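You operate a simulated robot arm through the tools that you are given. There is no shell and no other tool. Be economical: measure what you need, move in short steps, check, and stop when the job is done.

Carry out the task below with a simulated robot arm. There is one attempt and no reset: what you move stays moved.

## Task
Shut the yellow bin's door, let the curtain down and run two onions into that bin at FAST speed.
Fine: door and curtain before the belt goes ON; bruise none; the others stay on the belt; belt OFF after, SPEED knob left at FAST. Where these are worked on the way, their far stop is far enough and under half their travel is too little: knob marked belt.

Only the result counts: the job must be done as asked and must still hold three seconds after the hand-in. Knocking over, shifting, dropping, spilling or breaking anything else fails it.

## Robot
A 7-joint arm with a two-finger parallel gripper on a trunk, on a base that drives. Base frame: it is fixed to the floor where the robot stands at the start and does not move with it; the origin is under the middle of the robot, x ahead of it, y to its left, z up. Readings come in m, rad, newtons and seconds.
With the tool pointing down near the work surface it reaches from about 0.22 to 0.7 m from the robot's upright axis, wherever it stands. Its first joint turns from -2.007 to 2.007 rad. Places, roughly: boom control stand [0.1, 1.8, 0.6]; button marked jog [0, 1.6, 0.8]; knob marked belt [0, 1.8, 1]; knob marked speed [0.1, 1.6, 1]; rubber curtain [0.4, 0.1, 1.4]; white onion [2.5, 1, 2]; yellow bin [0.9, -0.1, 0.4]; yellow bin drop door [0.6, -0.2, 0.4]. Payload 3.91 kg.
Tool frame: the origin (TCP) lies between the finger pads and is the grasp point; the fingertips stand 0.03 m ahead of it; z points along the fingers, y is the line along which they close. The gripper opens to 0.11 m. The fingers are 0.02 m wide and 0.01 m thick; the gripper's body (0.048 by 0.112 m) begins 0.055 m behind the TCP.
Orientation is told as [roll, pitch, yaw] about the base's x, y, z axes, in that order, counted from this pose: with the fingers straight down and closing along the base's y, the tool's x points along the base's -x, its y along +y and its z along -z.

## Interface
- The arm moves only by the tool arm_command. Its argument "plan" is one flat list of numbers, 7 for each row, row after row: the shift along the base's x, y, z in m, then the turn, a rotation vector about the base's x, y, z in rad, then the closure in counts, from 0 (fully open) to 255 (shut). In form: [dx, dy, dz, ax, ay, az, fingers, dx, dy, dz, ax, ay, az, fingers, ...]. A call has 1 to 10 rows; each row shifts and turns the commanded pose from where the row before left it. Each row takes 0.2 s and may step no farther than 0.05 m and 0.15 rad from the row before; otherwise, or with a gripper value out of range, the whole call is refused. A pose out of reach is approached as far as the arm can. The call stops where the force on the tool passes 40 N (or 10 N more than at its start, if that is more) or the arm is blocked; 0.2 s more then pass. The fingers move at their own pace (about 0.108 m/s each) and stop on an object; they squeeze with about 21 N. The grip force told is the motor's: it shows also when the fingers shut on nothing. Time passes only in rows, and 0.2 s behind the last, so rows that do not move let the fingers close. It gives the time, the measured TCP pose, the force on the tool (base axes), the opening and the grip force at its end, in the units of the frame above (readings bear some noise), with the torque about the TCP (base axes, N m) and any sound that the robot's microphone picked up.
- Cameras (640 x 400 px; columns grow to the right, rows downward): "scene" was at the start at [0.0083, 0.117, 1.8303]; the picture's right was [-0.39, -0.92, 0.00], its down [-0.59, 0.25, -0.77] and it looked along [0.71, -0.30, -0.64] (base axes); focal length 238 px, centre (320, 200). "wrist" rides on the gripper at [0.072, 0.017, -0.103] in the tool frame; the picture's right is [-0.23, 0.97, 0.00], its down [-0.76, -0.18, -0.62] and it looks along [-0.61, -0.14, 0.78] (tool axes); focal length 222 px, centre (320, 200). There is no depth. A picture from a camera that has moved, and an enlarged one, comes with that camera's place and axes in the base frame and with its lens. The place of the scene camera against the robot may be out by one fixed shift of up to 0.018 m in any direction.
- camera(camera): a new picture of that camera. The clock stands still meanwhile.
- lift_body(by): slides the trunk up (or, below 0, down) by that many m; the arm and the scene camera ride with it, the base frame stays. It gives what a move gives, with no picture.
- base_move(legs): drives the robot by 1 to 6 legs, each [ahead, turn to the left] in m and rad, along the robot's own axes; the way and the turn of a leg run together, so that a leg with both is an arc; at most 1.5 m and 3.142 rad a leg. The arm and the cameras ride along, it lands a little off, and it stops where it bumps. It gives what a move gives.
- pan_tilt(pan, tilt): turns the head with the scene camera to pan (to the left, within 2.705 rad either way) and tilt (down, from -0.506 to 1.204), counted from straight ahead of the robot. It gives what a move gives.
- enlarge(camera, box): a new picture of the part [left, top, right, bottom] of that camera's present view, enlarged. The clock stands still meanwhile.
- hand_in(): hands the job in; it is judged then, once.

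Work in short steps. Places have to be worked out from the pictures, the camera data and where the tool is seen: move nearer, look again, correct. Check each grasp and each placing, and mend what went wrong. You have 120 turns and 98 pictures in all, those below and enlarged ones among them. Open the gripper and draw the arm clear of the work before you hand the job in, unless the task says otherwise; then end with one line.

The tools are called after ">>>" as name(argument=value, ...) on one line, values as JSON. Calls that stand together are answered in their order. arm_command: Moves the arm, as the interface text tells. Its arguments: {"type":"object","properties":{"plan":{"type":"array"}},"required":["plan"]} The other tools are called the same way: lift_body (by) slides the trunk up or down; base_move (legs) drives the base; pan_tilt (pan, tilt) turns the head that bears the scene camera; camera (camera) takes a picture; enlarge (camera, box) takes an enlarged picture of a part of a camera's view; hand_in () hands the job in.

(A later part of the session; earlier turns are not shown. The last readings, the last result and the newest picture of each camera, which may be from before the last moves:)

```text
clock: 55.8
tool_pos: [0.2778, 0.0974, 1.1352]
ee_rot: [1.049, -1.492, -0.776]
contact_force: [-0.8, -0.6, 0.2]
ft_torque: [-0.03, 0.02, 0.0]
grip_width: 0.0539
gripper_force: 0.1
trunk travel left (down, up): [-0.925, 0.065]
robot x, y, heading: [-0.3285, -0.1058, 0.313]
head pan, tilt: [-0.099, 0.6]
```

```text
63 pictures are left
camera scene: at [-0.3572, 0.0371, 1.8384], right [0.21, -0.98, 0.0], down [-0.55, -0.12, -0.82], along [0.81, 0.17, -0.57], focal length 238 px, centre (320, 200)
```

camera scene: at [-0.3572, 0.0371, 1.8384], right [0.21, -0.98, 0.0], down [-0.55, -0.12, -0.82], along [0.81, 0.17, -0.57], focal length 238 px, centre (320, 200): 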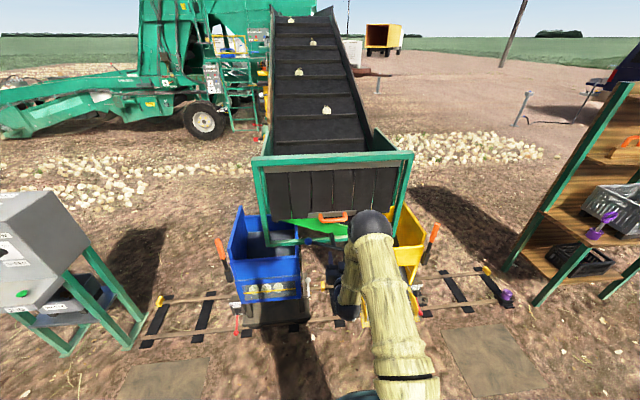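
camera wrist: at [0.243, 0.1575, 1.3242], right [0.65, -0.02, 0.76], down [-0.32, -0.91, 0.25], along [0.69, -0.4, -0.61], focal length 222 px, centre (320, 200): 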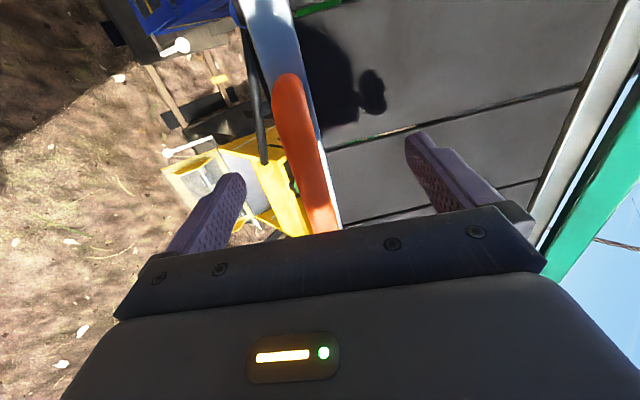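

Now tilt the tool down about 35°, drawing it back toward the robot.

>>> arm_command(plan=[-0.04, -0.0125, 0.0, -0.0446, 0.143, 0, 130, -0.04, -0.0125, 0, -0.0446, 0.143, 0, 130, -0.04, -0.0125, 0, -0.0446, 0.143, 0, 130, -0.04, -0.0125, 0, -0.0446, 0.143, 0, 130, -0.04, -0.0125, 0, -0.0446, 0.143, 0, 130])

>>> lift_body(by=-0.35)

>>> camera(camera="scene")

>>> camera(camera="wrist")

```text
clock: 57.0
tool_pos: [0.1176, 0.0498, 1.1212]
ee_rot: [0.044, -0.778, 0.203]
contact_force: [-0.9, -0.3, -0.4]
ft_torque: [0.0, -0.03, 0.02]
grip_width: 0.054
gripper_force: 0.0
out of reach, approached as far as the arm can: row 4, 5
trunk travel left (down, up): [-0.925, 0.065]
robot x, y, heading: [-0.327, -0.1059, 0.307]
head pan, tilt: [-0.099, 0.6]
```

```text
clock: 60.4
tool_pos: [0.1199, 0.0521, 0.7703]
ee_rot: [0.043, -0.782, 0.2]
contact_force: [0.1, 0.3, -0.2]
ft_torque: [0.03, 0.01, 0.02]
grip_width: 0.0539
gripper_force: 0.1
trunk travel left (down, up): [-0.575, 0.415]
robot x, y, heading: [-0.3271, -0.1111, 0.309]
head pan, tilt: [-0.099, 0.6]
```

```text
62 pictures are left
camera scene: at [-0.3572, 0.0364, 1.4885], right [0.21, -0.98, 0.0], down [-0.55, -0.12, -0.82], along [0.81, 0.17, -0.57], focal length 238 px, centre (320, 200)
```

scene: 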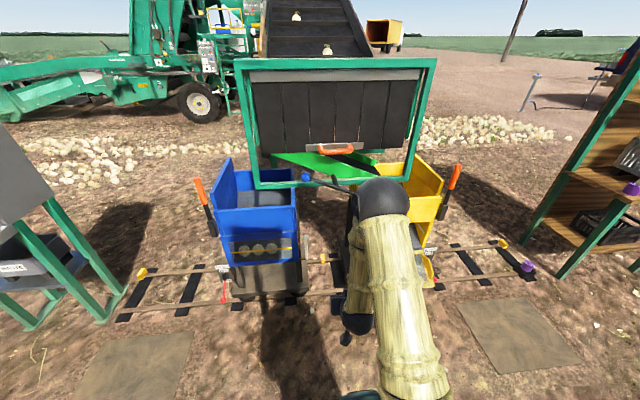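

```text
61 pictures are left
camera wrist: at [-0.0056, 0.0385, 0.7936], right [-0.07, 0.98, 0.19], down [0.15, -0.18, 0.97], along [0.99, 0.09, -0.13], focal length 222 px, centre (320, 200)
```

wrist: 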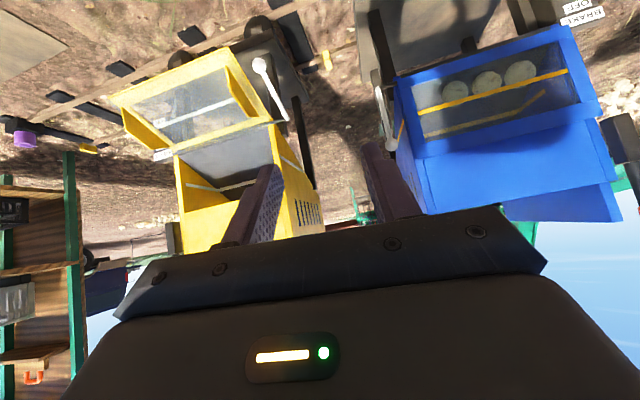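

Arm is folded with the tool at 45°. I drive forward about 0.2 m and a little right, then lower the trunk so the tool is at lever height, and look.

>>> base_move(legs=[[0, -0.45], [0.22, 0], [0, 0.45]])

>>> lift_body(by=-0.25)

>>> camera(camera="wrist")

>>> pan_tilt(pan=0.15, tilt=0.8)

>>> camera(camera="scene")

```text
clock: 65.9
tool_pos: [0.3363, 0.0225, 0.772]
ee_rot: [0.045, -0.781, 0.207]
contact_force: [-0.2, -0.7, 0.6]
ft_torque: [-0.05, -0.03, 0.03]
grip_width: 0.054
gripper_force: 0.1
trunk travel left (down, up): [-0.575, 0.415]
robot x, y, heading: [-0.1142, -0.1388, 0.314]
head pan, tilt: [-0.099, 0.6]
```

```text
clock: 68.5
tool_pos: [0.3358, 0.0224, 0.5213]
ee_rot: [0.042, -0.782, 0.205]
contact_force: [0.0, 0.2, -0.1]
ft_torque: [0.01, 0.02, 0.04]
grip_width: 0.0538
gripper_force: 0.1
trunk travel left (down, up): [-0.325, 0.665]
robot x, y, heading: [-0.1112, -0.1423, 0.31]
head pan, tilt: [-0.099, 0.6]
```

```text
60 pictures are left
camera wrist: at [0.2107, 0.0088, 0.5436], right [-0.07, 0.98, 0.19], down [0.15, -0.18, 0.97], along [0.99, 0.1, -0.13], focal length 222 px, centre (320, 200)
```

wrist: 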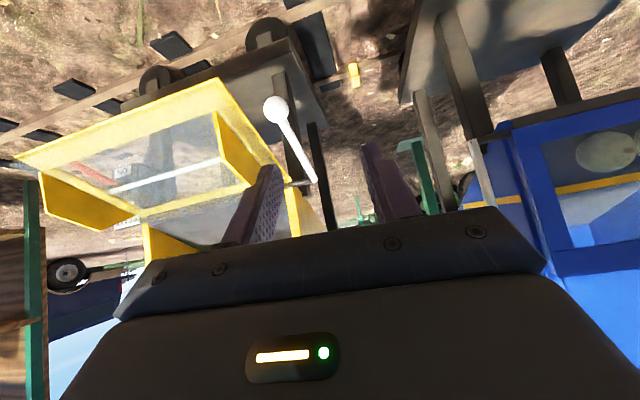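

```text
clock: 69.3
tool_pos: [0.3353, 0.0221, 0.5206]
ee_rot: [0.043, -0.782, 0.207]
contact_force: [0.1, -0.7, -0.2]
ft_torque: [0.01, 0.04, -0.01]
grip_width: 0.0536
gripper_force: 0.1
trunk travel left (down, up): [-0.325, 0.665]
robot x, y, heading: [-0.1125, -0.1371, 0.315]
head pan, tilt: [0.15, 0.799]
```

```text
59 pictures are left
camera scene: at [-0.1553, 0.0223, 1.2216], right [0.45, -0.89, 0.0], down [-0.64, -0.32, -0.7], along [0.62, 0.31, -0.72], focal length 238 px, centre (320, 200)
```

scene: 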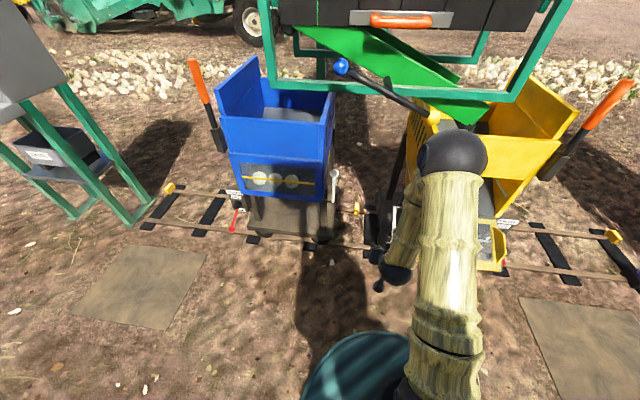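

The wrist view agrees with the lever ball at about (0.48, −0.005, 0.382). I correct the yaw, go to a pre-grasp point before it, and check with both cameras.

>>> arm_command(plan=[0.028, -0.015, -0.024, -0.0095, -0.003, 0.025, 93, 0.028, -0.015, -0.025, -0.0095, -0.003, 0.025, 93, 0.029, -0.016, -0.025, -0.0095, -0.003, 0.025, 93])

>>> camera(camera="wrist")

>>> camera(camera="scene")

```text
clock: 70.1
tool_pos: [0.4204, -0.0252, 0.4475]
ee_rot: [0.002, -0.783, 0.311]
contact_force: [0.1, 0.5, 0.8]
ft_torque: [-0.06, 0.0, 0.05]
grip_width: 0.07
gripper_force: 0.1
trunk travel left (down, up): [-0.325, 0.665]
robot x, y, heading: [-0.1176, -0.1395, 0.318]
head pan, tilt: [0.15, 0.799]
```

```text
58 pictures are left
camera wrist: at [0.297, -0.0473, 0.4689], right [-0.15, 0.98, 0.16], down [0.15, -0.14, 0.98], along [0.98, 0.17, -0.13], focal length 222 px, centre (320, 200)
```

wrist: 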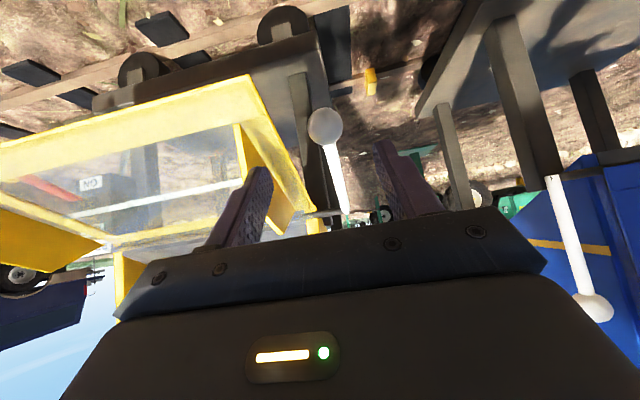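

```text
57 pictures are left
camera scene: at [-0.1556, 0.0225, 1.2216], right [0.45, -0.89, 0.0], down [-0.64, -0.32, -0.7], along [0.62, 0.31, -0.72], focal length 238 px, centre (320, 200)
```

scene: 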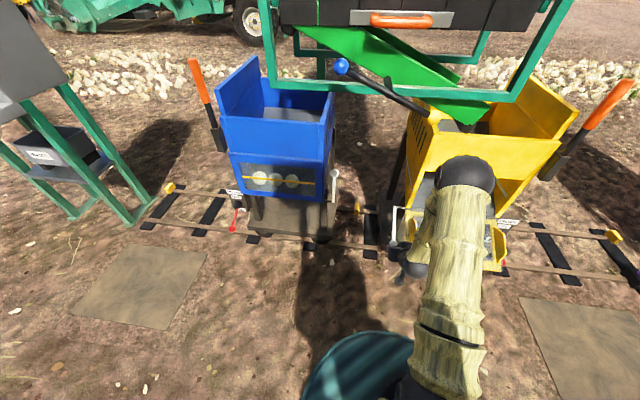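

>>> arm_command(plan=[0.02, 0.0083, -0.022, 0, 0, 0, 93, 0.02, 0.0083, -0.022, 0, 0, 0, 93, 0.02, 0.0083, -0.022, 0, 0, 0, 93])

>>> camera(camera="wrist")

```text
clock: 70.9
tool_pos: [0.481, 0.0005, 0.3811]
ee_rot: [0.001, -0.782, 0.308]
contact_force: [-0.1, 1.0, -0.3]
ft_torque: [0.0, 0.0, 0.02]
grip_width: 0.07
gripper_force: 0.0
trunk travel left (down, up): [-0.325, 0.665]
robot x, y, heading: [-0.1091, -0.1387, 0.317]
head pan, tilt: [0.15, 0.799]
```

```text
56 pictures are left
camera wrist: at [0.3576, -0.0214, 0.4029], right [-0.14, 0.98, 0.16], down [0.15, -0.14, 0.98], along [0.98, 0.17, -0.13], focal length 222 px, centre (320, 200)
```

wrist: 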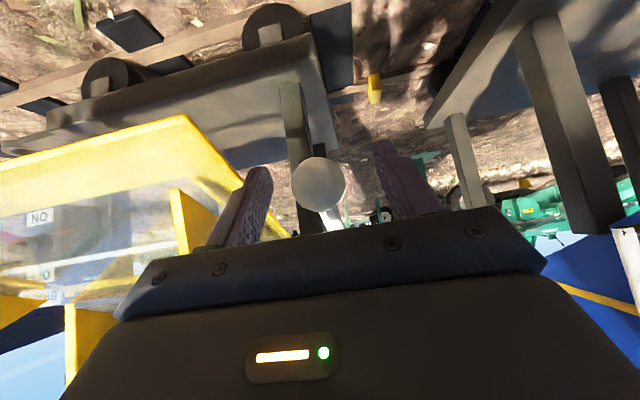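

The ball sits right at the grasp point. Closing.

>>> arm_command(plan=[0, 0, 0, 0, 0, 0, 255, 0, 0, 0, 0, 0, 0, 255])

```text
clock: 71.5
tool_pos: [0.4825, -0.0002, 0.3804]
ee_rot: [-0.001, -0.782, 0.309]
contact_force: [6.6, -7.7, -3.3]
ft_torque: [-0.21, 0.18, -0.12]
grip_width: 0.0332
gripper_force: 45.1
trunk travel left (down, up): [-0.325, 0.665]
robot x, y, heading: [-0.1127, -0.1394, 0.314]
head pan, tilt: [0.15, 0.799]
```

Gripped. I lift the lever on an arc about its pivot.

>>> arm_command(plan=[-0.0072, -0.0023, 0.0141, 0, 0, 0, 255, -0.0057, -0.0018, 0.0148, 0, 0, 0, 255, -0.0044, -0.0014, 0.0154, 0, 0, 0, 255, -0.0029, -0.0009, 0.0157, 0, 0, 0, 255])

```text
clock: 72.5
tool_pos: [0.4619, -0.007, 0.4408]
ee_rot: [0.0, -0.777, 0.305]
contact_force: [9.3, -20.8, -10.3]
ft_torque: [-0.54, 1.02, -0.32]
grip_width: 0.0332
gripper_force: 45.4
trunk travel left (down, up): [-0.325, 0.665]
robot x, y, heading: [-0.1124, -0.1414, 0.312]
head pan, tilt: [0.15, 0.799]
```

>>> arm_command(plan=[-0.0005, -0.0034, 0.0159, 0.015, -0.047, 0, 255, 0.0011, -0.0028, 0.016, 0.015, -0.047, 0, 255, 0.0016, 0.0005, 0.0159, 0.015, -0.047, 0, 255, 0.0032, 0.001, 0.0156, 0.015, -0.047, 0, 255])

```text
clock: 73.5
tool_pos: [0.4643, -0.0081, 0.504]
ee_rot: [0.006, -0.977, 0.312]
contact_force: [-11.9, 4.8, -9.8]
ft_torque: [-0.22, 1.45, 0.19]
grip_width: 0.0334
gripper_force: 44.9
trunk travel left (down, up): [-0.325, 0.665]
robot x, y, heading: [-0.1125, -0.1402, 0.314]
head pan, tilt: [0.15, 0.799]
```

>>> arm_command(plan=[0.0042, 0.0014, 0.0153, 0.009, -0.0286, 0, 255, 0.0057, 0.0018, 0.0146, 0.009, -0.0286, 0, 255, 0.0071, 0.0023, 0.014, 0.009, -0.0286, 0, 255, 0.0085, 0.0027, 0.0131, 0.009, -0.0286, 0, 255])

>>> camera(camera="scene")

>>> camera(camera="wrist")

```text
clock: 74.5
tool_pos: [0.4918, -0.0021, 0.5628]
ee_rot: [-0.001, -1.102, 0.31]
contact_force: [-0.1, -0.4, -0.1]
ft_torque: [0.02, 0.0, 0.0]
grip_width: 0.0001
gripper_force: 37.6
trunk travel left (down, up): [-0.325, 0.665]
robot x, y, heading: [-0.1105, -0.1348, 0.313]
head pan, tilt: [0.15, 0.799]
```

```text
55 pictures are left
camera scene: at [-0.1552, 0.0223, 1.2216], right [0.45, -0.89, 0.0], down [-0.64, -0.32, -0.7], along [0.62, 0.31, -0.72], focal length 238 px, centre (320, 200)
```

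scene: 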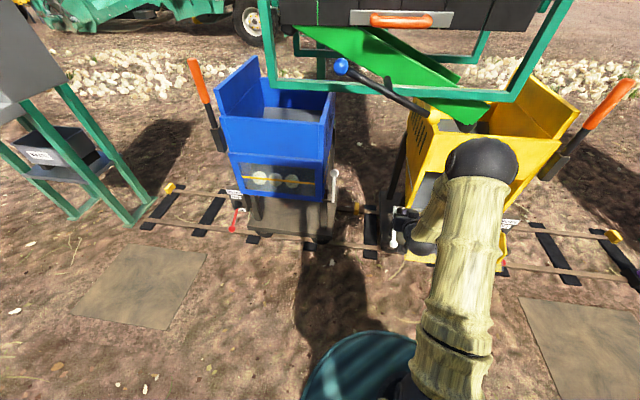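

```text
54 pictures are left
camera wrist: at [0.3675, -0.0245, 0.5438], right [-0.2, 0.96, 0.2], down [-0.15, -0.23, 0.96], along [0.97, 0.16, 0.19], focal length 222 px, centre (320, 200)
```

wrist: 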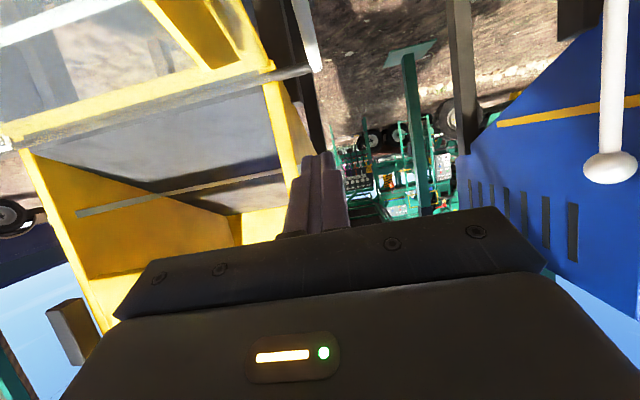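

The ball slipped out of the grip at about half way and the lever fell back. Pushing the door up from beneath with the fingers as a fork is sturdier. I retract, level the tool and lower it in front of the door.

>>> arm_command(plan=[-0.04, -0.013, 0, 0, 0, 0, 140, -0.04, -0.013, 0, 0, 0, 0, 140, -0.04, -0.013, 0, 0.0, 0, 0, 140, -0.04, -0.013, -0.03, 0.03, -0.095, 0, 140, -0.015, -0.045, -0.012, 0.03, -0.095, 0, 140, 0.007, -0.047, -0.012, 0.03, -0.095, 0, 140, 0.012, -0.044, -0.02, 0.03, -0.095, 0, 140])

>>> camera(camera="wrist")

>>> camera(camera="scene")

```text
refused: row 4 steps farther than a row can; nothing moved
```

```text
53 pictures are left
camera wrist: at [0.3675, -0.0245, 0.5438], right [-0.2, 0.96, 0.2], down [-0.15, -0.23, 0.96], along [0.97, 0.16, 0.19], focal length 222 px, centre (320, 200)
```

wrist: 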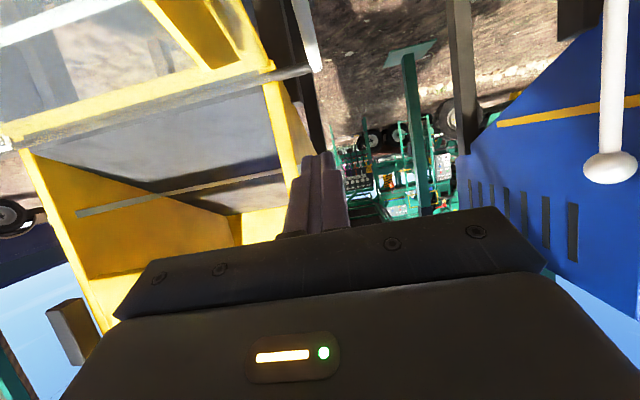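

```text
52 pictures are left
camera scene: at [-0.1552, 0.0223, 1.2216], right [0.45, -0.89, 0.0], down [-0.64, -0.32, -0.7], along [0.62, 0.31, -0.72], focal length 238 px, centre (320, 200)
```

scene: 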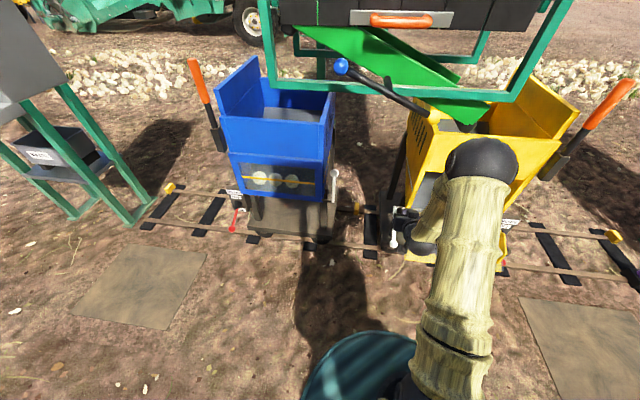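

>>> arm_command(plan=[-0.04, -0.013, 0, 0, 0, 0, 140, -0.04, -0.013, 0, 0, 0, 0, 140, -0.04, -0.013, 0, 0.0, 0, 0, 140, -0.035, -0.012, -0.025, 0.03, -0.095, 0, 140, -0.015, -0.04, -0.012, 0.03, -0.095, 0, 140, 0.007, -0.045, -0.015, 0.03, -0.095, 0, 140, 0.012, -0.041, -0.02, 0.03, -0.095, 0, 140])

```text
clock: 76.1
tool_pos: [0.3727, -0.1772, 0.4745]
ee_rot: [-0.032, -1.501, 0.345]
contact_force: [0.6, -0.8, -0.6]
ft_torque: [0.03, 0.02, -0.03]
grip_width: 0.0498
gripper_force: 0.0
out of reach, approached as far as the arm can: row 3, 4
trunk travel left (down, up): [-0.325, 0.665]
robot x, y, heading: [-0.1093, -0.1368, 0.312]
head pan, tilt: [0.15, 0.799]
```

Tool is level in front of the door. I lower with the trunk and look.

>>> lift_body(by=-0.13)

>>> camera(camera="wrist")

>>> camera(camera="scene")

```text
clock: 77.6
tool_pos: [0.3734, -0.1768, 0.3437]
ee_rot: [-0.027, -1.5, 0.338]
contact_force: [0.3, -0.7, 0.5]
ft_torque: [0.02, 0.02, 0.01]
grip_width: 0.0496
gripper_force: 0.0
trunk travel left (down, up): [-0.195, 0.795]
robot x, y, heading: [-0.1112, -0.1365, 0.309]
head pan, tilt: [0.15, 0.799]
```

```text
51 pictures are left
camera wrist: at [0.2638, -0.1954, 0.2785], right [-0.28, 0.93, 0.22], down [-0.49, -0.34, 0.81], along [0.83, 0.12, 0.55], focal length 222 px, centre (320, 200)
```

wrist: 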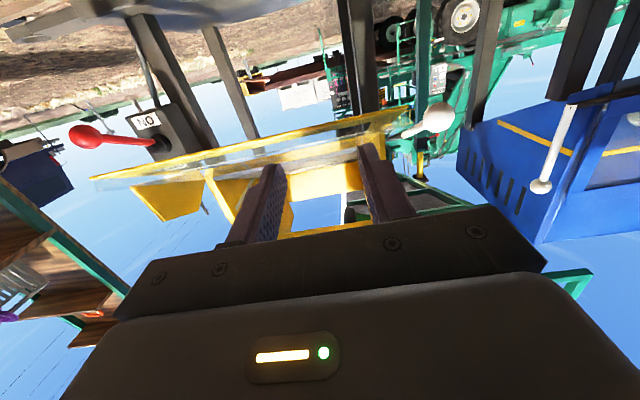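

```text
50 pictures are left
camera scene: at [-0.1553, 0.0222, 1.0916], right [0.45, -0.89, 0.0], down [-0.64, -0.32, -0.7], along [0.62, 0.31, -0.72], focal length 238 px, centre (320, 200)
```

scene: 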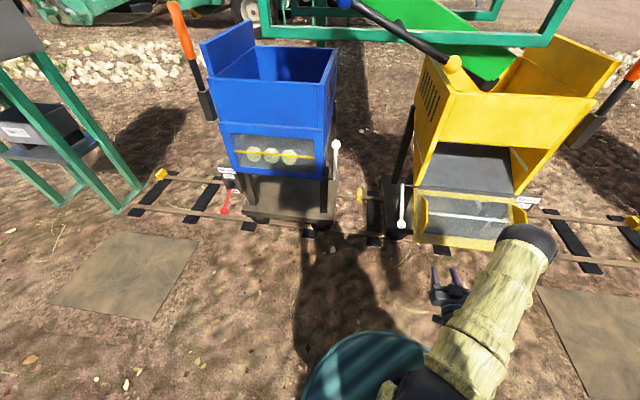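

The door's outer edge is at z≈0.335, about 8 cm ahead. I go below it and slide the fork under.

>>> arm_command(plan=[0, 0, -0.025, 0, 0, 0, 140, 0, 0, -0.025, 0, 0, 0, 140, 0.035, 0.011, 0, 0, 0, 0, 140, 0.035, 0.011, 0, 0, 0, 0, 140, 0.035, 0.011, 0, 0, 0, 0, 140])

>>> camera(camera="wrist")

```text
clock: 78.8
tool_pos: [0.4789, -0.1438, 0.2928]
ee_rot: [-0.018, -1.498, 0.328]
contact_force: [0.0, 0.0, 0.8]
ft_torque: [0.01, 0.02, 0.02]
grip_width: 0.0499
gripper_force: 0.1
trunk travel left (down, up): [-0.195, 0.795]
robot x, y, heading: [-0.1134, -0.1371, 0.315]
head pan, tilt: [0.15, 0.799]
```

```text
49 pictures are left
camera wrist: at [0.3689, -0.1623, 0.2282], right [-0.28, 0.93, 0.23], down [-0.48, -0.34, 0.81], along [0.83, 0.12, 0.55], focal length 222 px, centre (320, 200)
```

wrist: 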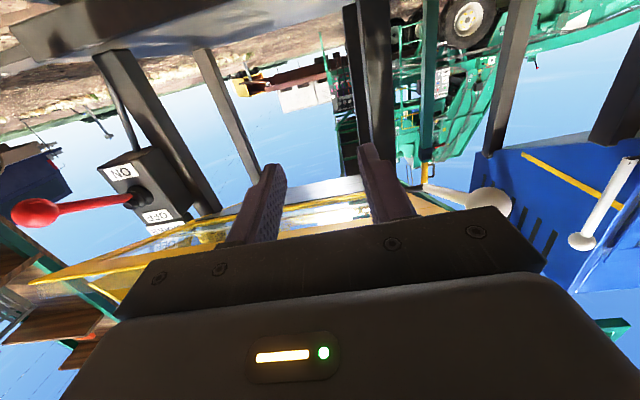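

Fingers are under the door. Raising straight up.

>>> arm_command(plan=[0, 0, 0.022, 0, 0, 0, 140, 0, 0, 0.022, 0, 0, 0, 140, 0, 0, 0.022, 0, 0, 0, 140, 0, 0, 0.022, 0, 0, 0, 140, 0, 0, 0.022, 0, 0, 0, 140, 0, 0, 0.022, 0, 0, 0, 140, 0, 0, 0.022, 0, 0, 0, 140])

>>> camera(camera="scene")

```text
clock: 79.8
tool_pos: [0.4736, -0.1476, 0.3621]
ee_rot: [-0.017, -1.477, 0.328]
contact_force: [-3.5, -0.2, -2.8]
ft_torque: [-0.12, -0.09, 0.14]
grip_width: 0.0497
gripper_force: 0.0
trunk travel left (down, up): [-0.195, 0.795]
robot x, y, heading: [-0.1129, -0.1388, 0.316]
head pan, tilt: [0.15, 0.799]
stopped in row 4: the force on the tool passed its limit at 53 N (the readings are from after the stop); the commanded pose is now the measured one
```

```text
48 pictures are left
camera scene: at [-0.155, 0.0222, 1.0917], right [0.45, -0.89, 0.0], down [-0.64, -0.32, -0.7], along [0.62, 0.31, -0.72], focal length 238 px, centre (320, 200)
```

scene: 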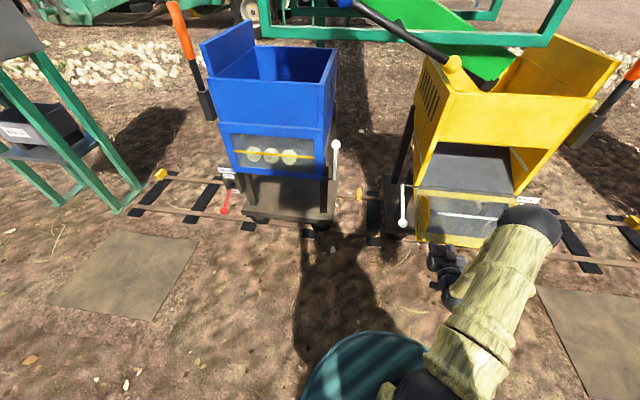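

Contact; I carry on more slowly.

>>> arm_command(plan=[0, 0, 0.01, 0, 0, 0, 140, 0, 0, 0.01, 0, 0, 0, 140, 0, 0, 0.01, 0, 0, 0, 140, 0, 0, 0.01, 0, 0, 0, 140, 0, 0, 0.01, 0, 0, 0, 140, 0, 0, 0.01, 0, 0, 0, 140, 0, 0, 0.01, 0, 0, 0, 140])

```text
clock: 80.3
tool_pos: [0.4713, -0.1483, 0.3702]
ee_rot: [0.001, -1.463, 0.307]
contact_force: [-2.1, 0.8, -4.1]
ft_torque: [-0.14, -0.08, 0.08]
grip_width: 0.05
gripper_force: 0.4
trunk travel left (down, up): [-0.195, 0.795]
robot x, y, heading: [-0.1152, -0.1425, 0.31]
head pan, tilt: [0.15, 0.799]
stopped in row 2: the force on the tool passed its limit at 46 N (the readings are from after the stop); the commanded pose is now the measured one
```

>>> camera(camera="wrist")

>>> enlarge(camera="scene", box=[380, 150, 540, 250])

```text
47 pictures are left
camera wrist: at [0.3589, -0.1663, 0.3094], right [-0.27, 0.94, 0.23], down [-0.46, -0.33, 0.82], along [0.85, 0.12, 0.52], focal length 222 px, centre (320, 200)
```

wrist: 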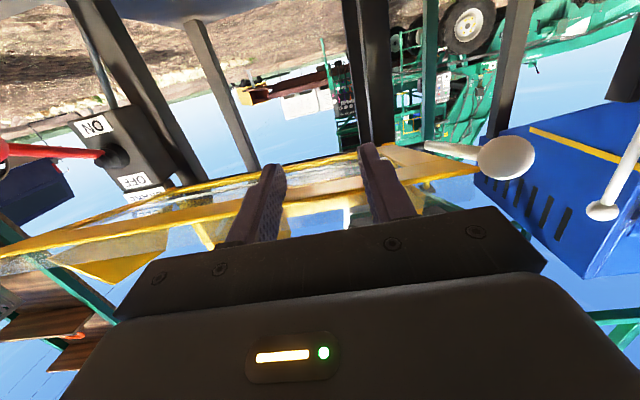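

```text
4.00 times, centred on (460, 200) of scene
camera zoom: at [-0.155, 0.0222, 1.0917], right [0.45, -0.89, 0.0], down [-0.64, -0.32, -0.7], along [0.62, 0.31, -0.72], focal length 951 px, centre (-240, 200)
```

zoom: 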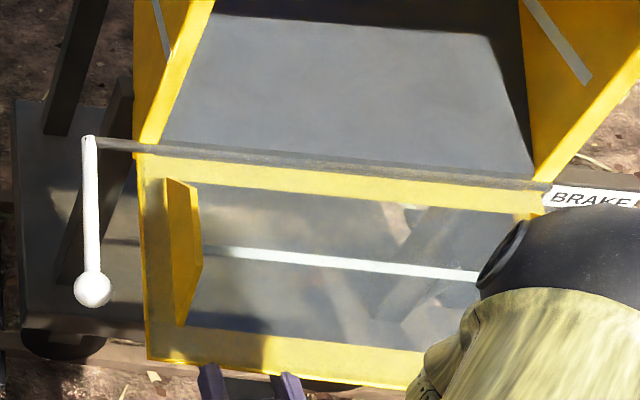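

The lever ball has risen about 3 cm, so the door does move; the stops come from stiff contact. I follow the door's arc with smaller steps.

>>> arm_command(plan=[-0.003, -0.001, 0.006, 0, 0, 0, 140, -0.003, -0.001, 0.006, 0, 0, 0, 140, -0.003, -0.001, 0.006, 0, 0, 0, 140, -0.003, -0.001, 0.006, 0, 0, 0, 140, -0.003, -0.001, 0.006, 0, 0, 0, 140, -0.002, -0.0006, 0.006, 0, 0, 0, 140, -0.002, -0.0006, 0.006, 0, 0, 0, 140, -0.002, -0.0006, 0.006, 0, 0, 0, 140])

```text
clock: 82.1
tool_pos: [0.4481, -0.1561, 0.4199]
ee_rot: [0.005, -1.464, 0.304]
contact_force: [0.3, 0.0, -2.3]
ft_torque: [-0.11, 0.01, -0.02]
grip_width: 0.0494
gripper_force: 0.1
trunk travel left (down, up): [-0.195, 0.795]
robot x, y, heading: [-0.1102, -0.136, 0.318]
head pan, tilt: [0.15, 0.799]
```

Smooth now, only ~2 N. Continuing round the arc.

>>> arm_command(plan=[-0.0015, -0.0005, 0.0095, 0, 0, 0, 140, -0.0012, -0.0004, 0.01, 0, 0, 0, 140, -0.0008, -0.0002, 0.01, 0, 0, 0, 140, -0.0003, -0.0001, 0.01, 0, 0, 0, 140, 0, 0, 0.01, 0, 0, 0, 140, 0.0004, 0.0001, 0.01, 0, 0, 0, 140, 0.0009, 0.0003, 0.01, 0, 0, 0, 140, 0.0014, 0.0005, 0.01, 0, 0, 0, 140, 0.002, 0.0006, 0.0098, 0, 0, 0, 140, 0.0025, 0.0008, 0.0096, 0, 0, 0, 140])

>>> camera(camera="scene")

```text
clock: 84.3
tool_pos: [0.4528, -0.1538, 0.5184]
ee_rot: [0.006, -1.464, 0.304]
contact_force: [-1.1, -0.9, -2.7]
ft_torque: [-0.13, 0.06, -0.04]
grip_width: 0.0494
gripper_force: 0.1
trunk travel left (down, up): [-0.195, 0.795]
robot x, y, heading: [-0.1144, -0.1398, 0.31]
head pan, tilt: [0.15, 0.799]
```

```text
45 pictures are left
camera scene: at [-0.155, 0.0222, 1.0916], right [0.45, -0.89, 0.0], down [-0.64, -0.32, -0.7], along [0.62, 0.31, -0.72], focal length 238 px, centre (320, 200)
```

scene: 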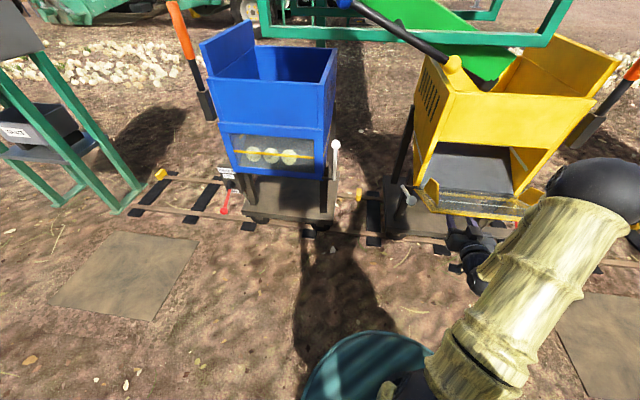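

>>> arm_command(plan=[0.0033, 0.0011, 0.0086, 0, 0, 0, 140, 0.0037, 0.0012, 0.0084, 0, 0, 0, 140, 0.0041, 0.0013, 0.0082, 0, 0, 0, 140, 0.0045, 0.0014, 0.008, 0, 0, 0, 140, 0.0049, 0.0016, 0.0077, 0, 0, 0, 140, 0.0052, 0.0017, 0.0074, 0, 0, 0, 140, 0.0056, 0.0018, 0.0072, 0, 0, 0, 140, 0.0059, 0.0019, 0.0069, 0, 0, 0, 140, 0.0062, 0.002, 0.0065, 0, 0, 0, 140, 0.0066, 0.0021, 0.0062, 0, 0, 0, 140])

>>> camera(camera="scene")

```text
clock: 86.5
tool_pos: [0.5031, -0.1376, 0.5938]
ee_rot: [0.002, -1.463, 0.306]
contact_force: [-3.1, -1.1, -1.3]
ft_torque: [-0.01, -0.01, 0.08]
grip_width: 0.0495
gripper_force: 0.0
trunk travel left (down, up): [-0.195, 0.795]
robot x, y, heading: [-0.1117, -0.1394, 0.311]
head pan, tilt: [0.15, 0.799]
```

```text
44 pictures are left
camera scene: at [-0.1552, 0.0222, 1.0916], right [0.45, -0.89, 0.0], down [-0.64, -0.32, -0.7], along [0.62, 0.31, -0.72], focal length 238 px, centre (320, 200)
```

scene: 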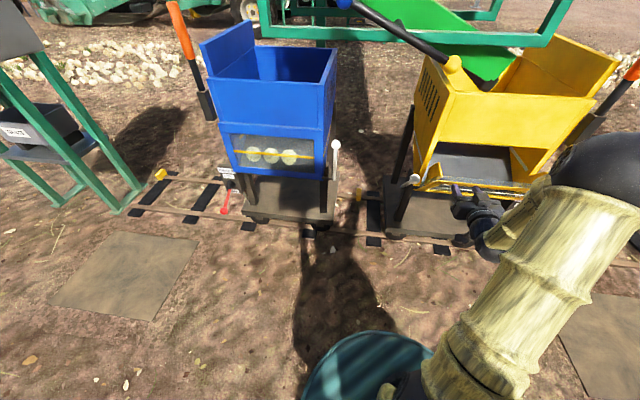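

>>> arm_command(plan=[0.0081, 0.0026, 0.0067, 0, 0, 0, 140, 0.0085, 0.0027, 0.0061, 0, 0, 0, 140, 0.0088, 0.0028, 0.0056, 0, 0, 0, 140, 0.0091, 0.0029, 0.005, 0, 0, 0, 140, 0.0093, 0.003, 0.0044, 0, 0, 0, 140, 0.0096, 0.0031, 0.0038, 0, 0, 0, 140, 0.0098, 0.0031, 0.0032, 0, 0, 0, 140, 0.01, 0.0032, 0.0026, 0, 0, 0, 140])

>>> camera(camera="scene")

```text
clock: 88.3
tool_pos: [0.5773, -0.1157, 0.632]
ee_rot: [0.005, -1.465, 0.302]
contact_force: [-1.7, -0.3, 0.2]
ft_torque: [0.05, -0.03, -0.02]
grip_width: 0.0494
gripper_force: 0.1
trunk travel left (down, up): [-0.195, 0.795]
robot x, y, heading: [-0.1113, -0.1351, 0.312]
head pan, tilt: [0.15, 0.799]
```

```text
43 pictures are left
camera scene: at [-0.1552, 0.0222, 1.0916], right [0.45, -0.89, 0.0], down [-0.64, -0.32, -0.7], along [0.62, 0.31, -0.72], focal length 238 px, centre (320, 200)
```

scene: 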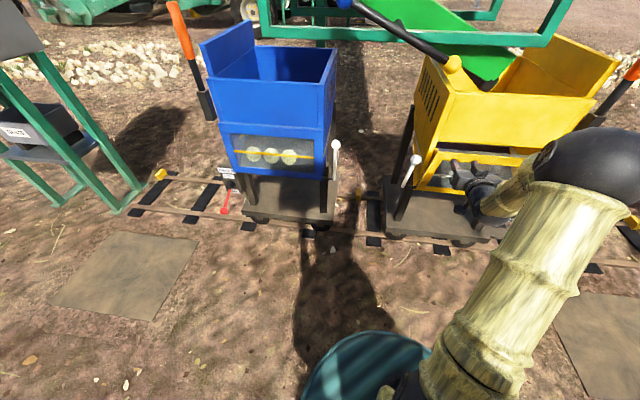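

Nearly shut. I push on until the stop.

>>> arm_command(plan=[0.0095, 0.003, 0.002, 0, 0, 0, 140, 0.0095, 0.003, 0.001, 0, 0, 0, 140, 0.0095, 0.003, 0, 0, 0, 0, 140, 0.0095, 0.003, 0, 0, 0, 0, 140, 0.0095, 0.003, -0.001, 0, 0, 0, 140, 0.0095, 0.003, -0.002, 0, 0, 0, 140, 0.0095, 0.003, -0.002, 0, 0, 0, 140])

>>> camera(camera="scene")

```text
clock: 89.6
tool_pos: [0.624, -0.1015, 0.6338]
ee_rot: [-0.008, -1.461, 0.316]
contact_force: [-33.1, -5.2, 8.6]
ft_torque: [0.54, -0.29, 1.14]
grip_width: 0.052
gripper_force: 2.7
trunk travel left (down, up): [-0.195, 0.795]
robot x, y, heading: [-0.1134, -0.135, 0.311]
head pan, tilt: [0.15, 0.799]
stopped in row 6: the force on the tool passed its limit at 62 N (the readings are from after the stop); the commanded pose is now the measured one
```

```text
42 pictures are left
camera scene: at [-0.1579, 0.0218, 1.0917], right [0.45, -0.89, 0.0], down [-0.64, -0.32, -0.7], along [0.63, 0.31, -0.71], focal length 238 px, centre (320, 200)
```

scene: 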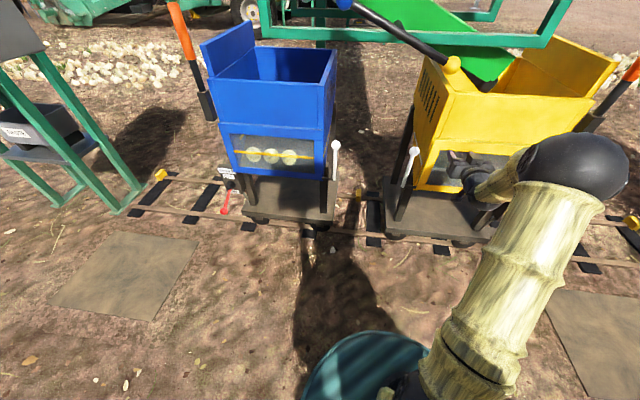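

Door at its stop. I back off and see if it stays.

>>> arm_command(plan=[-0.01, -0.003, 0, 0, 0, 0, 140, -0.02, -0.006, 0, 0, 0, 0, 140, -0.03, -0.009, 0, 0, 0, 0, 140, -0.04, -0.012, 0, 0, 0, 0, 140, -0.04, -0.012, 0, 0, 0, 0, 140, -0.04, -0.012, 0, 0, 0, 0, 140])

>>> enlarge(camera="scene", box=[340, 100, 580, 250])

```text
clock: 91.0
tool_pos: [0.4449, -0.1536, 0.6315]
ee_rot: [0.006, -1.459, 0.303]
contact_force: [0.4, -0.1, 0.1]
ft_torque: [0.0, -0.01, -0.03]
grip_width: 0.0496
gripper_force: 0.0
trunk travel left (down, up): [-0.195, 0.795]
robot x, y, heading: [-0.1133, -0.1359, 0.312]
head pan, tilt: [0.15, 0.799]
```

```text
2.67 times, centred on (460, 175) of scene
camera zoom: at [-0.1549, 0.0224, 1.0915], right [0.45, -0.89, 0.0], down [-0.64, -0.32, -0.7], along [0.62, 0.31, -0.72], focal length 634 px, centre (-53, 267)
```

zoom: 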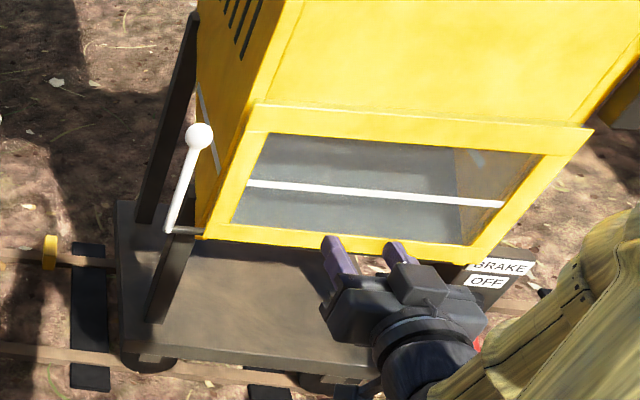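

Door stays shut and the curtain is down. Now to the control stand: back off, raise the trunk, and drive round to face its panel.

>>> base_move(legs=[[-0.2, 0]])

>>> lift_body(by=0.4)

>>> base_move(legs=[[0, 1.522], [0.9, 0], [0.857, 0], [0, -1.522]])

>>> pan_tilt(pan=0.1, tilt=0.5)

>>> camera(camera="scene")

```text
clock: 92.8
tool_pos: [0.2521, -0.2164, 0.6306]
ee_rot: [0.003, -1.459, 0.303]
contact_force: [0.0, -0.6, 0.8]
ft_torque: [0.0, -0.02, 0.01]
grip_width: 0.0496
gripper_force: 0.0
trunk travel left (down, up): [-0.195, 0.795]
robot x, y, heading: [-0.3037, -0.2017, 0.311]
head pan, tilt: [0.15, 0.799]
```

```text
clock: 96.6
tool_pos: [0.2534, -0.2165, 1.0293]
ee_rot: [0.001, -1.459, 0.303]
contact_force: [-0.6, -0.3, 0.7]
ft_torque: [0.0, 0.0, 0.0]
grip_width: 0.0497
gripper_force: 0.0
trunk travel left (down, up): [-0.595, 0.395]
robot x, y, heading: [-0.3005, -0.1983, 0.311]
head pan, tilt: [0.15, 0.799]
```

```text
clock: 117.7
tool_pos: [-0.1933, 1.4756, 1.03]
ee_rot: [0.003, -1.459, 0.308]
contact_force: [0.6, 0.4, 0.7]
ft_torque: [-0.01, 0.01, 0.01]
grip_width: 0.0495
gripper_force: 0.1
trunk travel left (down, up): [-0.595, 0.395]
robot x, y, heading: [-0.7471, 1.4917, 0.314]
head pan, tilt: [0.15, 0.799]
```

```text
clock: 118.5
tool_pos: [-0.193, 1.4757, 1.0303]
ee_rot: [0.004, -1.458, 0.308]
contact_force: [0.2, -0.8, 0.0]
ft_torque: [0.03, -0.01, -0.01]
grip_width: 0.0492
gripper_force: 0.0
trunk travel left (down, up): [-0.595, 0.395]
robot x, y, heading: [-0.7523, 1.4925, 0.315]
head pan, tilt: [0.099, 0.499]
```

```text
40 pictures are left
camera scene: at [-0.7817, 1.6509, 1.5174], right [0.4, -0.92, 0.0], down [-0.44, -0.19, -0.88], along [0.8, 0.35, -0.48], focal length 238 px, centre (320, 200)
```

scene: 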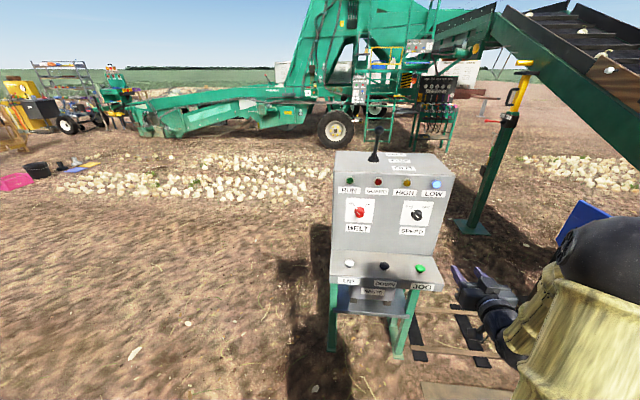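

Zooming in on the panel.

>>> enlarge(camera="scene", box=[320, 145, 464, 235])

>>> enlarge(camera="scene", box=[320, 210, 464, 300])

```text
4.44 times, centred on (392, 190) of scene
camera zoom: at [-0.7817, 1.6509, 1.5174], right [0.4, -0.92, 0.0], down [-0.44, -0.19, -0.88], along [0.8, 0.35, -0.48], focal length 1056 px, centre (0, 244)
```

zoom: 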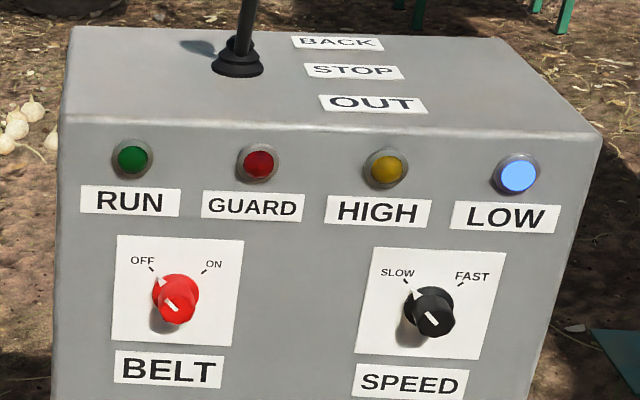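

```text
4.44 times, centred on (392, 255) of scene
camera zoom: at [-0.7817, 1.6509, 1.5174], right [0.4, -0.92, 0.0], down [-0.44, -0.19, -0.88], along [0.8, 0.35, -0.48], focal length 1056 px, centre (0, -44)
```

zoom: 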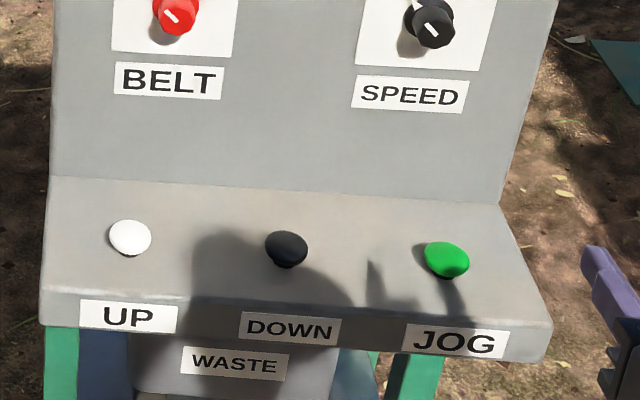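

Guard lamp is out, LOW lit, BELT at OFF, SPEED at SLOW. I triangulate SPEED knob at about (0.083, 1.618, 1.023) and BELT at (0.008, 1.827, 1.023). I drive nearer and level the tool.

>>> base_move(legs=[[0.15, 0.03]])

>>> arm_command(plan=[-0.017, 0.024, 0, 0.018, -0.052, 0, 100, -0.017, 0.024, 0, 0.018, -0.052, 0, 100])

>>> camera(camera="wrist")

>>> camera(camera="scene")

```text
clock: 120.0
tool_pos: [-0.0508, 1.5409, 1.031]
ee_rot: [0.005, -1.459, 0.339]
contact_force: [0.9, -0.2, -0.3]
ft_torque: [-0.01, 0.0, -0.02]
grip_width: 0.0497
gripper_force: 0.1
trunk travel left (down, up): [-0.595, 0.395]
robot x, y, heading: [-0.607, 1.5383, 0.348]
head pan, tilt: [0.099, 0.499]
```

```text
clock: 120.6
tool_pos: [-0.0805, 1.5887, 1.0305]
ee_rot: [-0.53, -1.569, 0.871]
contact_force: [-0.3, 0.1, 0.0]
ft_torque: [0.01, -0.01, -0.03]
grip_width: 0.0669
gripper_force: 0.0
out of reach, approached as far as the arm can: row 2
trunk travel left (down, up): [-0.595, 0.395]
robot x, y, heading: [-0.6097, 1.5384, 0.346]
head pan, tilt: [0.099, 0.499]
```

```text
37 pictures are left
camera wrist: at [-0.1834, 1.5696, 0.9579], right [-0.32, 0.92, 0.23], down [-0.53, -0.37, 0.76], along [0.79, 0.13, 0.61], focal length 222 px, centre (320, 200)
```

wrist: 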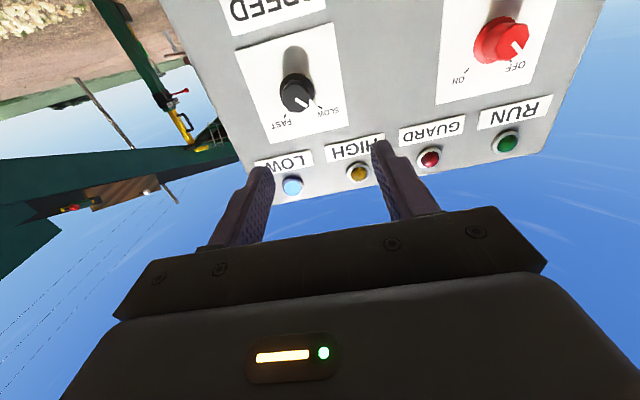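

```text
36 pictures are left
camera scene: at [-0.6442, 1.6992, 1.5175], right [0.43, -0.9, 0.0], down [-0.43, -0.21, -0.88], along [0.79, 0.38, -0.48], focal length 238 px, centre (320, 200)
```

scene: 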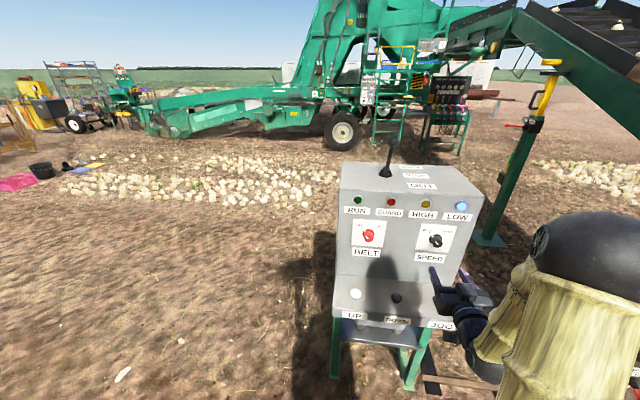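

Wrist view agrees: SPEED knob at about (0.081, 1.621, 1.015). I line up and advance most of the way.

>>> arm_command(plan=[0.0085, -0.0235, -0.0155, 0, 0, 0, 50, 0.03, 0.0108, 0, 0, 0, 0, 50, 0.03, 0.0108, 0, 0, 0, 0, 50, 0.03, 0.0108, 0, 0, 0, 0, 50])

>>> camera(camera="wrist")

```text
clock: 121.6
tool_pos: [0.0184, 1.5988, 1.0168]
ee_rot: [-0.081, -1.57, 0.421]
contact_force: [0.0, 0.3, -0.1]
ft_torque: [0.0, 0.0, -0.02]
grip_width: 0.0882
gripper_force: 0.1
trunk travel left (down, up): [-0.595, 0.395]
robot x, y, heading: [-0.6096, 1.5392, 0.345]
head pan, tilt: [0.099, 0.499]
```

```text
35 pictures are left
camera wrist: at [-0.0851, 1.579, 0.9427], right [-0.32, 0.92, 0.23], down [-0.53, -0.37, 0.76], along [0.79, 0.13, 0.61], focal length 222 px, centre (320, 200)
```

wrist: 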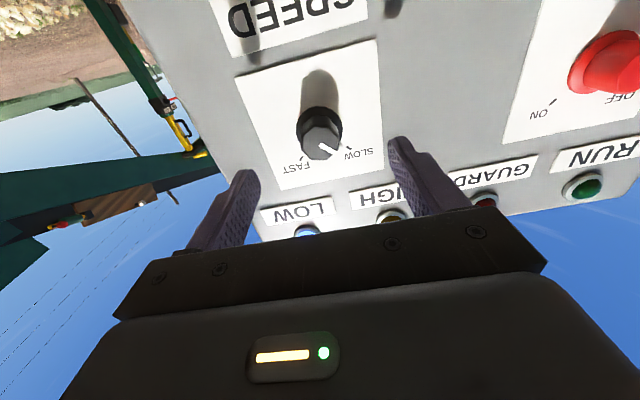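

>>> arm_command(plan=[0.0188, 0.007, -0.0015, 0, 0, 0, 50, 0.0188, 0.007, -0.0015, 0, 0, 0, 50, 0.0188, 0.007, 0, 0, 0, 0, 50])

>>> arm_command(plan=[0, 0, 0, 0, 0, 0, 255, 0, 0, 0, 0, 0, 0, 255, 0, 0, 0, 0, 0, 0, 255])

>>> camera(camera="wrist")

```text
clock: 122.4
tool_pos: [0.0769, 1.6182, 1.012]
ee_rot: [-0.189, -1.569, 0.529]
contact_force: [-0.1, -0.5, 0.2]
ft_torque: [-0.02, 0.0, -0.02]
grip_width: 0.0885
gripper_force: 0.2
trunk travel left (down, up): [-0.595, 0.395]
robot x, y, heading: [-0.6072, 1.541, 0.347]
head pan, tilt: [0.099, 0.499]
```

```text
clock: 123.2
tool_pos: [0.0762, 1.619, 1.0118]
ee_rot: [-0.121, -1.569, 0.459]
contact_force: [2.7, -0.1, 0.2]
ft_torque: [-0.05, 0.11, -1.42]
grip_width: 0.0309
gripper_force: 44.8
trunk travel left (down, up): [-0.595, 0.395]
robot x, y, heading: [-0.6086, 1.539, 0.343]
head pan, tilt: [0.099, 0.499]
```

```text
34 pictures are left
camera wrist: at [-0.0277, 1.5992, 0.9395], right [-0.32, 0.92, 0.23], down [-0.53, -0.37, 0.76], along [0.79, 0.13, 0.61], focal length 222 px, centre (320, 200)
```

wrist: 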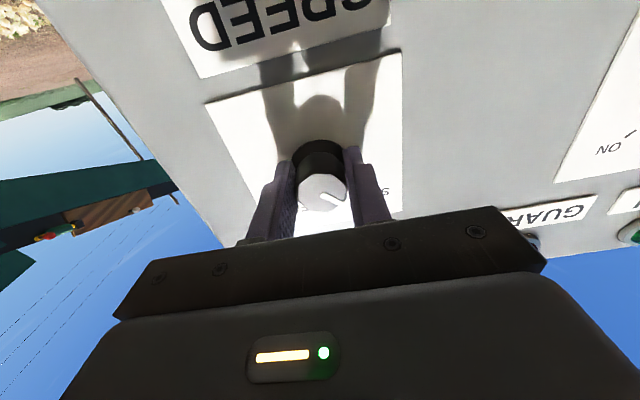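

Knob gripped. Turning clockwise.

>>> arm_command(plan=[0, 0, 0, 0.113, 0.041, 0, 255, 0, 0, 0, 0.113, 0.041, 0, 255, 0, 0, 0, 0.113, 0.041, 0, 255, 0, 0, 0, 0.113, 0.041, 0, 255, 0, 0, 0, 0.113, 0.041, 0, 255, 0, 0, 0, 0.113, 0.041, 0, 255, 0, 0, 0, 0.113, 0.041, 0, 255, 0, 0, 0, 0.113, 0.041, 0, 255, 0, 0, 0, 0.113, 0.041, 0, 255])

>>> camera(camera="wrist")

```text
clock: 125.2
tool_pos: [0.0748, 1.6201, 1.0137]
ee_rot: [1.564, -0.491, -1.22]
contact_force: [7.7, 9.4, 12.9]
ft_torque: [-0.16, 0.33, -0.91]
grip_width: 0.0309
gripper_force: 45.0
trunk travel left (down, up): [-0.595, 0.395]
robot x, y, heading: [-0.6086, 1.5389, 0.344]
head pan, tilt: [0.099, 0.499]
```

```text
33 pictures are left
camera wrist: at [-0.0472, 1.6521, 0.9948], right [-0.08, 0.24, 0.97], down [-0.33, -0.92, 0.21], along [0.94, -0.3, 0.16], focal length 222 px, centre (320, 200)
```

wrist: 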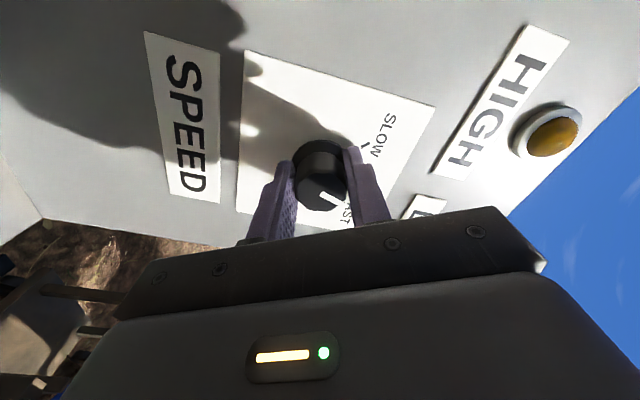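

The pointer is near the FAST tick; I turn slightly more to feel the stop.

>>> arm_command(plan=[0, 0, 0, 0.08, 0.029, 0, 255, 0, 0, 0, 0.08, 0.029, 0, 255, 0, 0, 0, 0.08, 0.029, 0, 255])

>>> enlarge(camera="wrist", box=[240, 110, 400, 230])

```text
clock: 126.0
tool_pos: [0.0755, 1.6202, 1.0146]
ee_rot: [1.566, -0.236, -1.22]
contact_force: [10.4, 11.2, 22.5]
ft_torque: [-0.13, 0.23, -0.63]
grip_width: 0.031
gripper_force: 44.7
trunk travel left (down, up): [-0.595, 0.395]
robot x, y, heading: [-0.6078, 1.5384, 0.343]
head pan, tilt: [0.099, 0.499]
```

```text
3.33 times, centred on (320, 170) of wrist
camera zoom: at [-0.0482, 1.6544, 1.0139], right [0.0, 0.01, 1.0], down [-0.32, -0.95, 0.01], along [0.95, -0.32, 0.0], focal length 740 px, centre (320, 300)
```

zoom: 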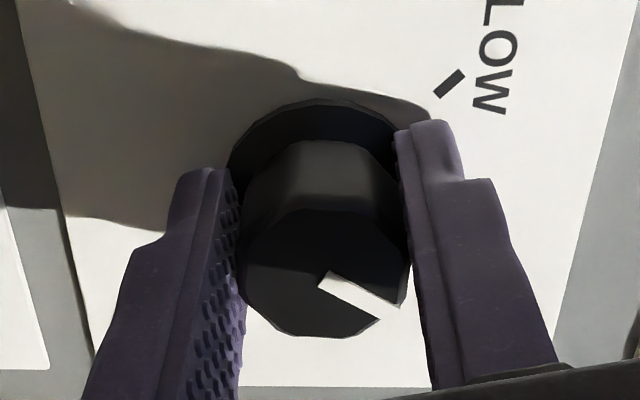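

>>> arm_command(plan=[0, 0, 0, 0, 0, 0, 50, 0, 0, 0, 0, 0, 0, 50, -0.03, -0.011, 0, 0, 0, 0, 50, -0.03, -0.011, 0, 0, 0, 0, 50, -0.03, -0.011, 0, 0, 0, 0, 50])

>>> enlarge(camera="scene", box=[330, 150, 490, 250])

```text
clock: 127.2
tool_pos: [-0.0158, 1.584, 1.0117]
ee_rot: [1.561, -0.236, -1.221]
contact_force: [0.2, 0.9, -0.2]
ft_torque: [0.02, -0.02, -0.03]
grip_width: 0.0886
gripper_force: 0.1
trunk travel left (down, up): [-0.595, 0.395]
robot x, y, heading: [-0.6063, 1.5367, 0.344]
head pan, tilt: [0.099, 0.499]
```

```text
4.00 times, centred on (410, 200) of scene
camera zoom: at [-0.6447, 1.6988, 1.5175], right [0.43, -0.9, 0.0], down [-0.43, -0.21, -0.88], along [0.79, 0.38, -0.48], focal length 951 px, centre (-40, 200)
```

zoom: 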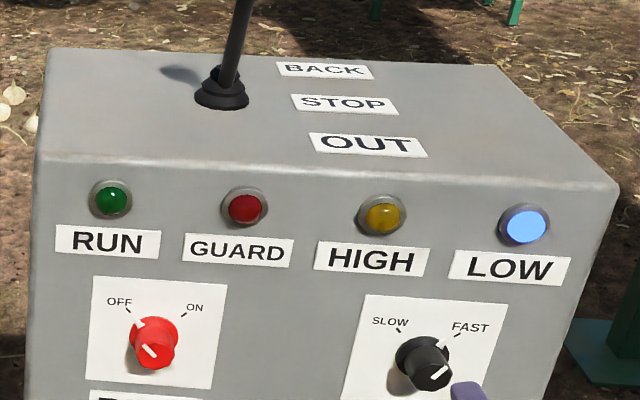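

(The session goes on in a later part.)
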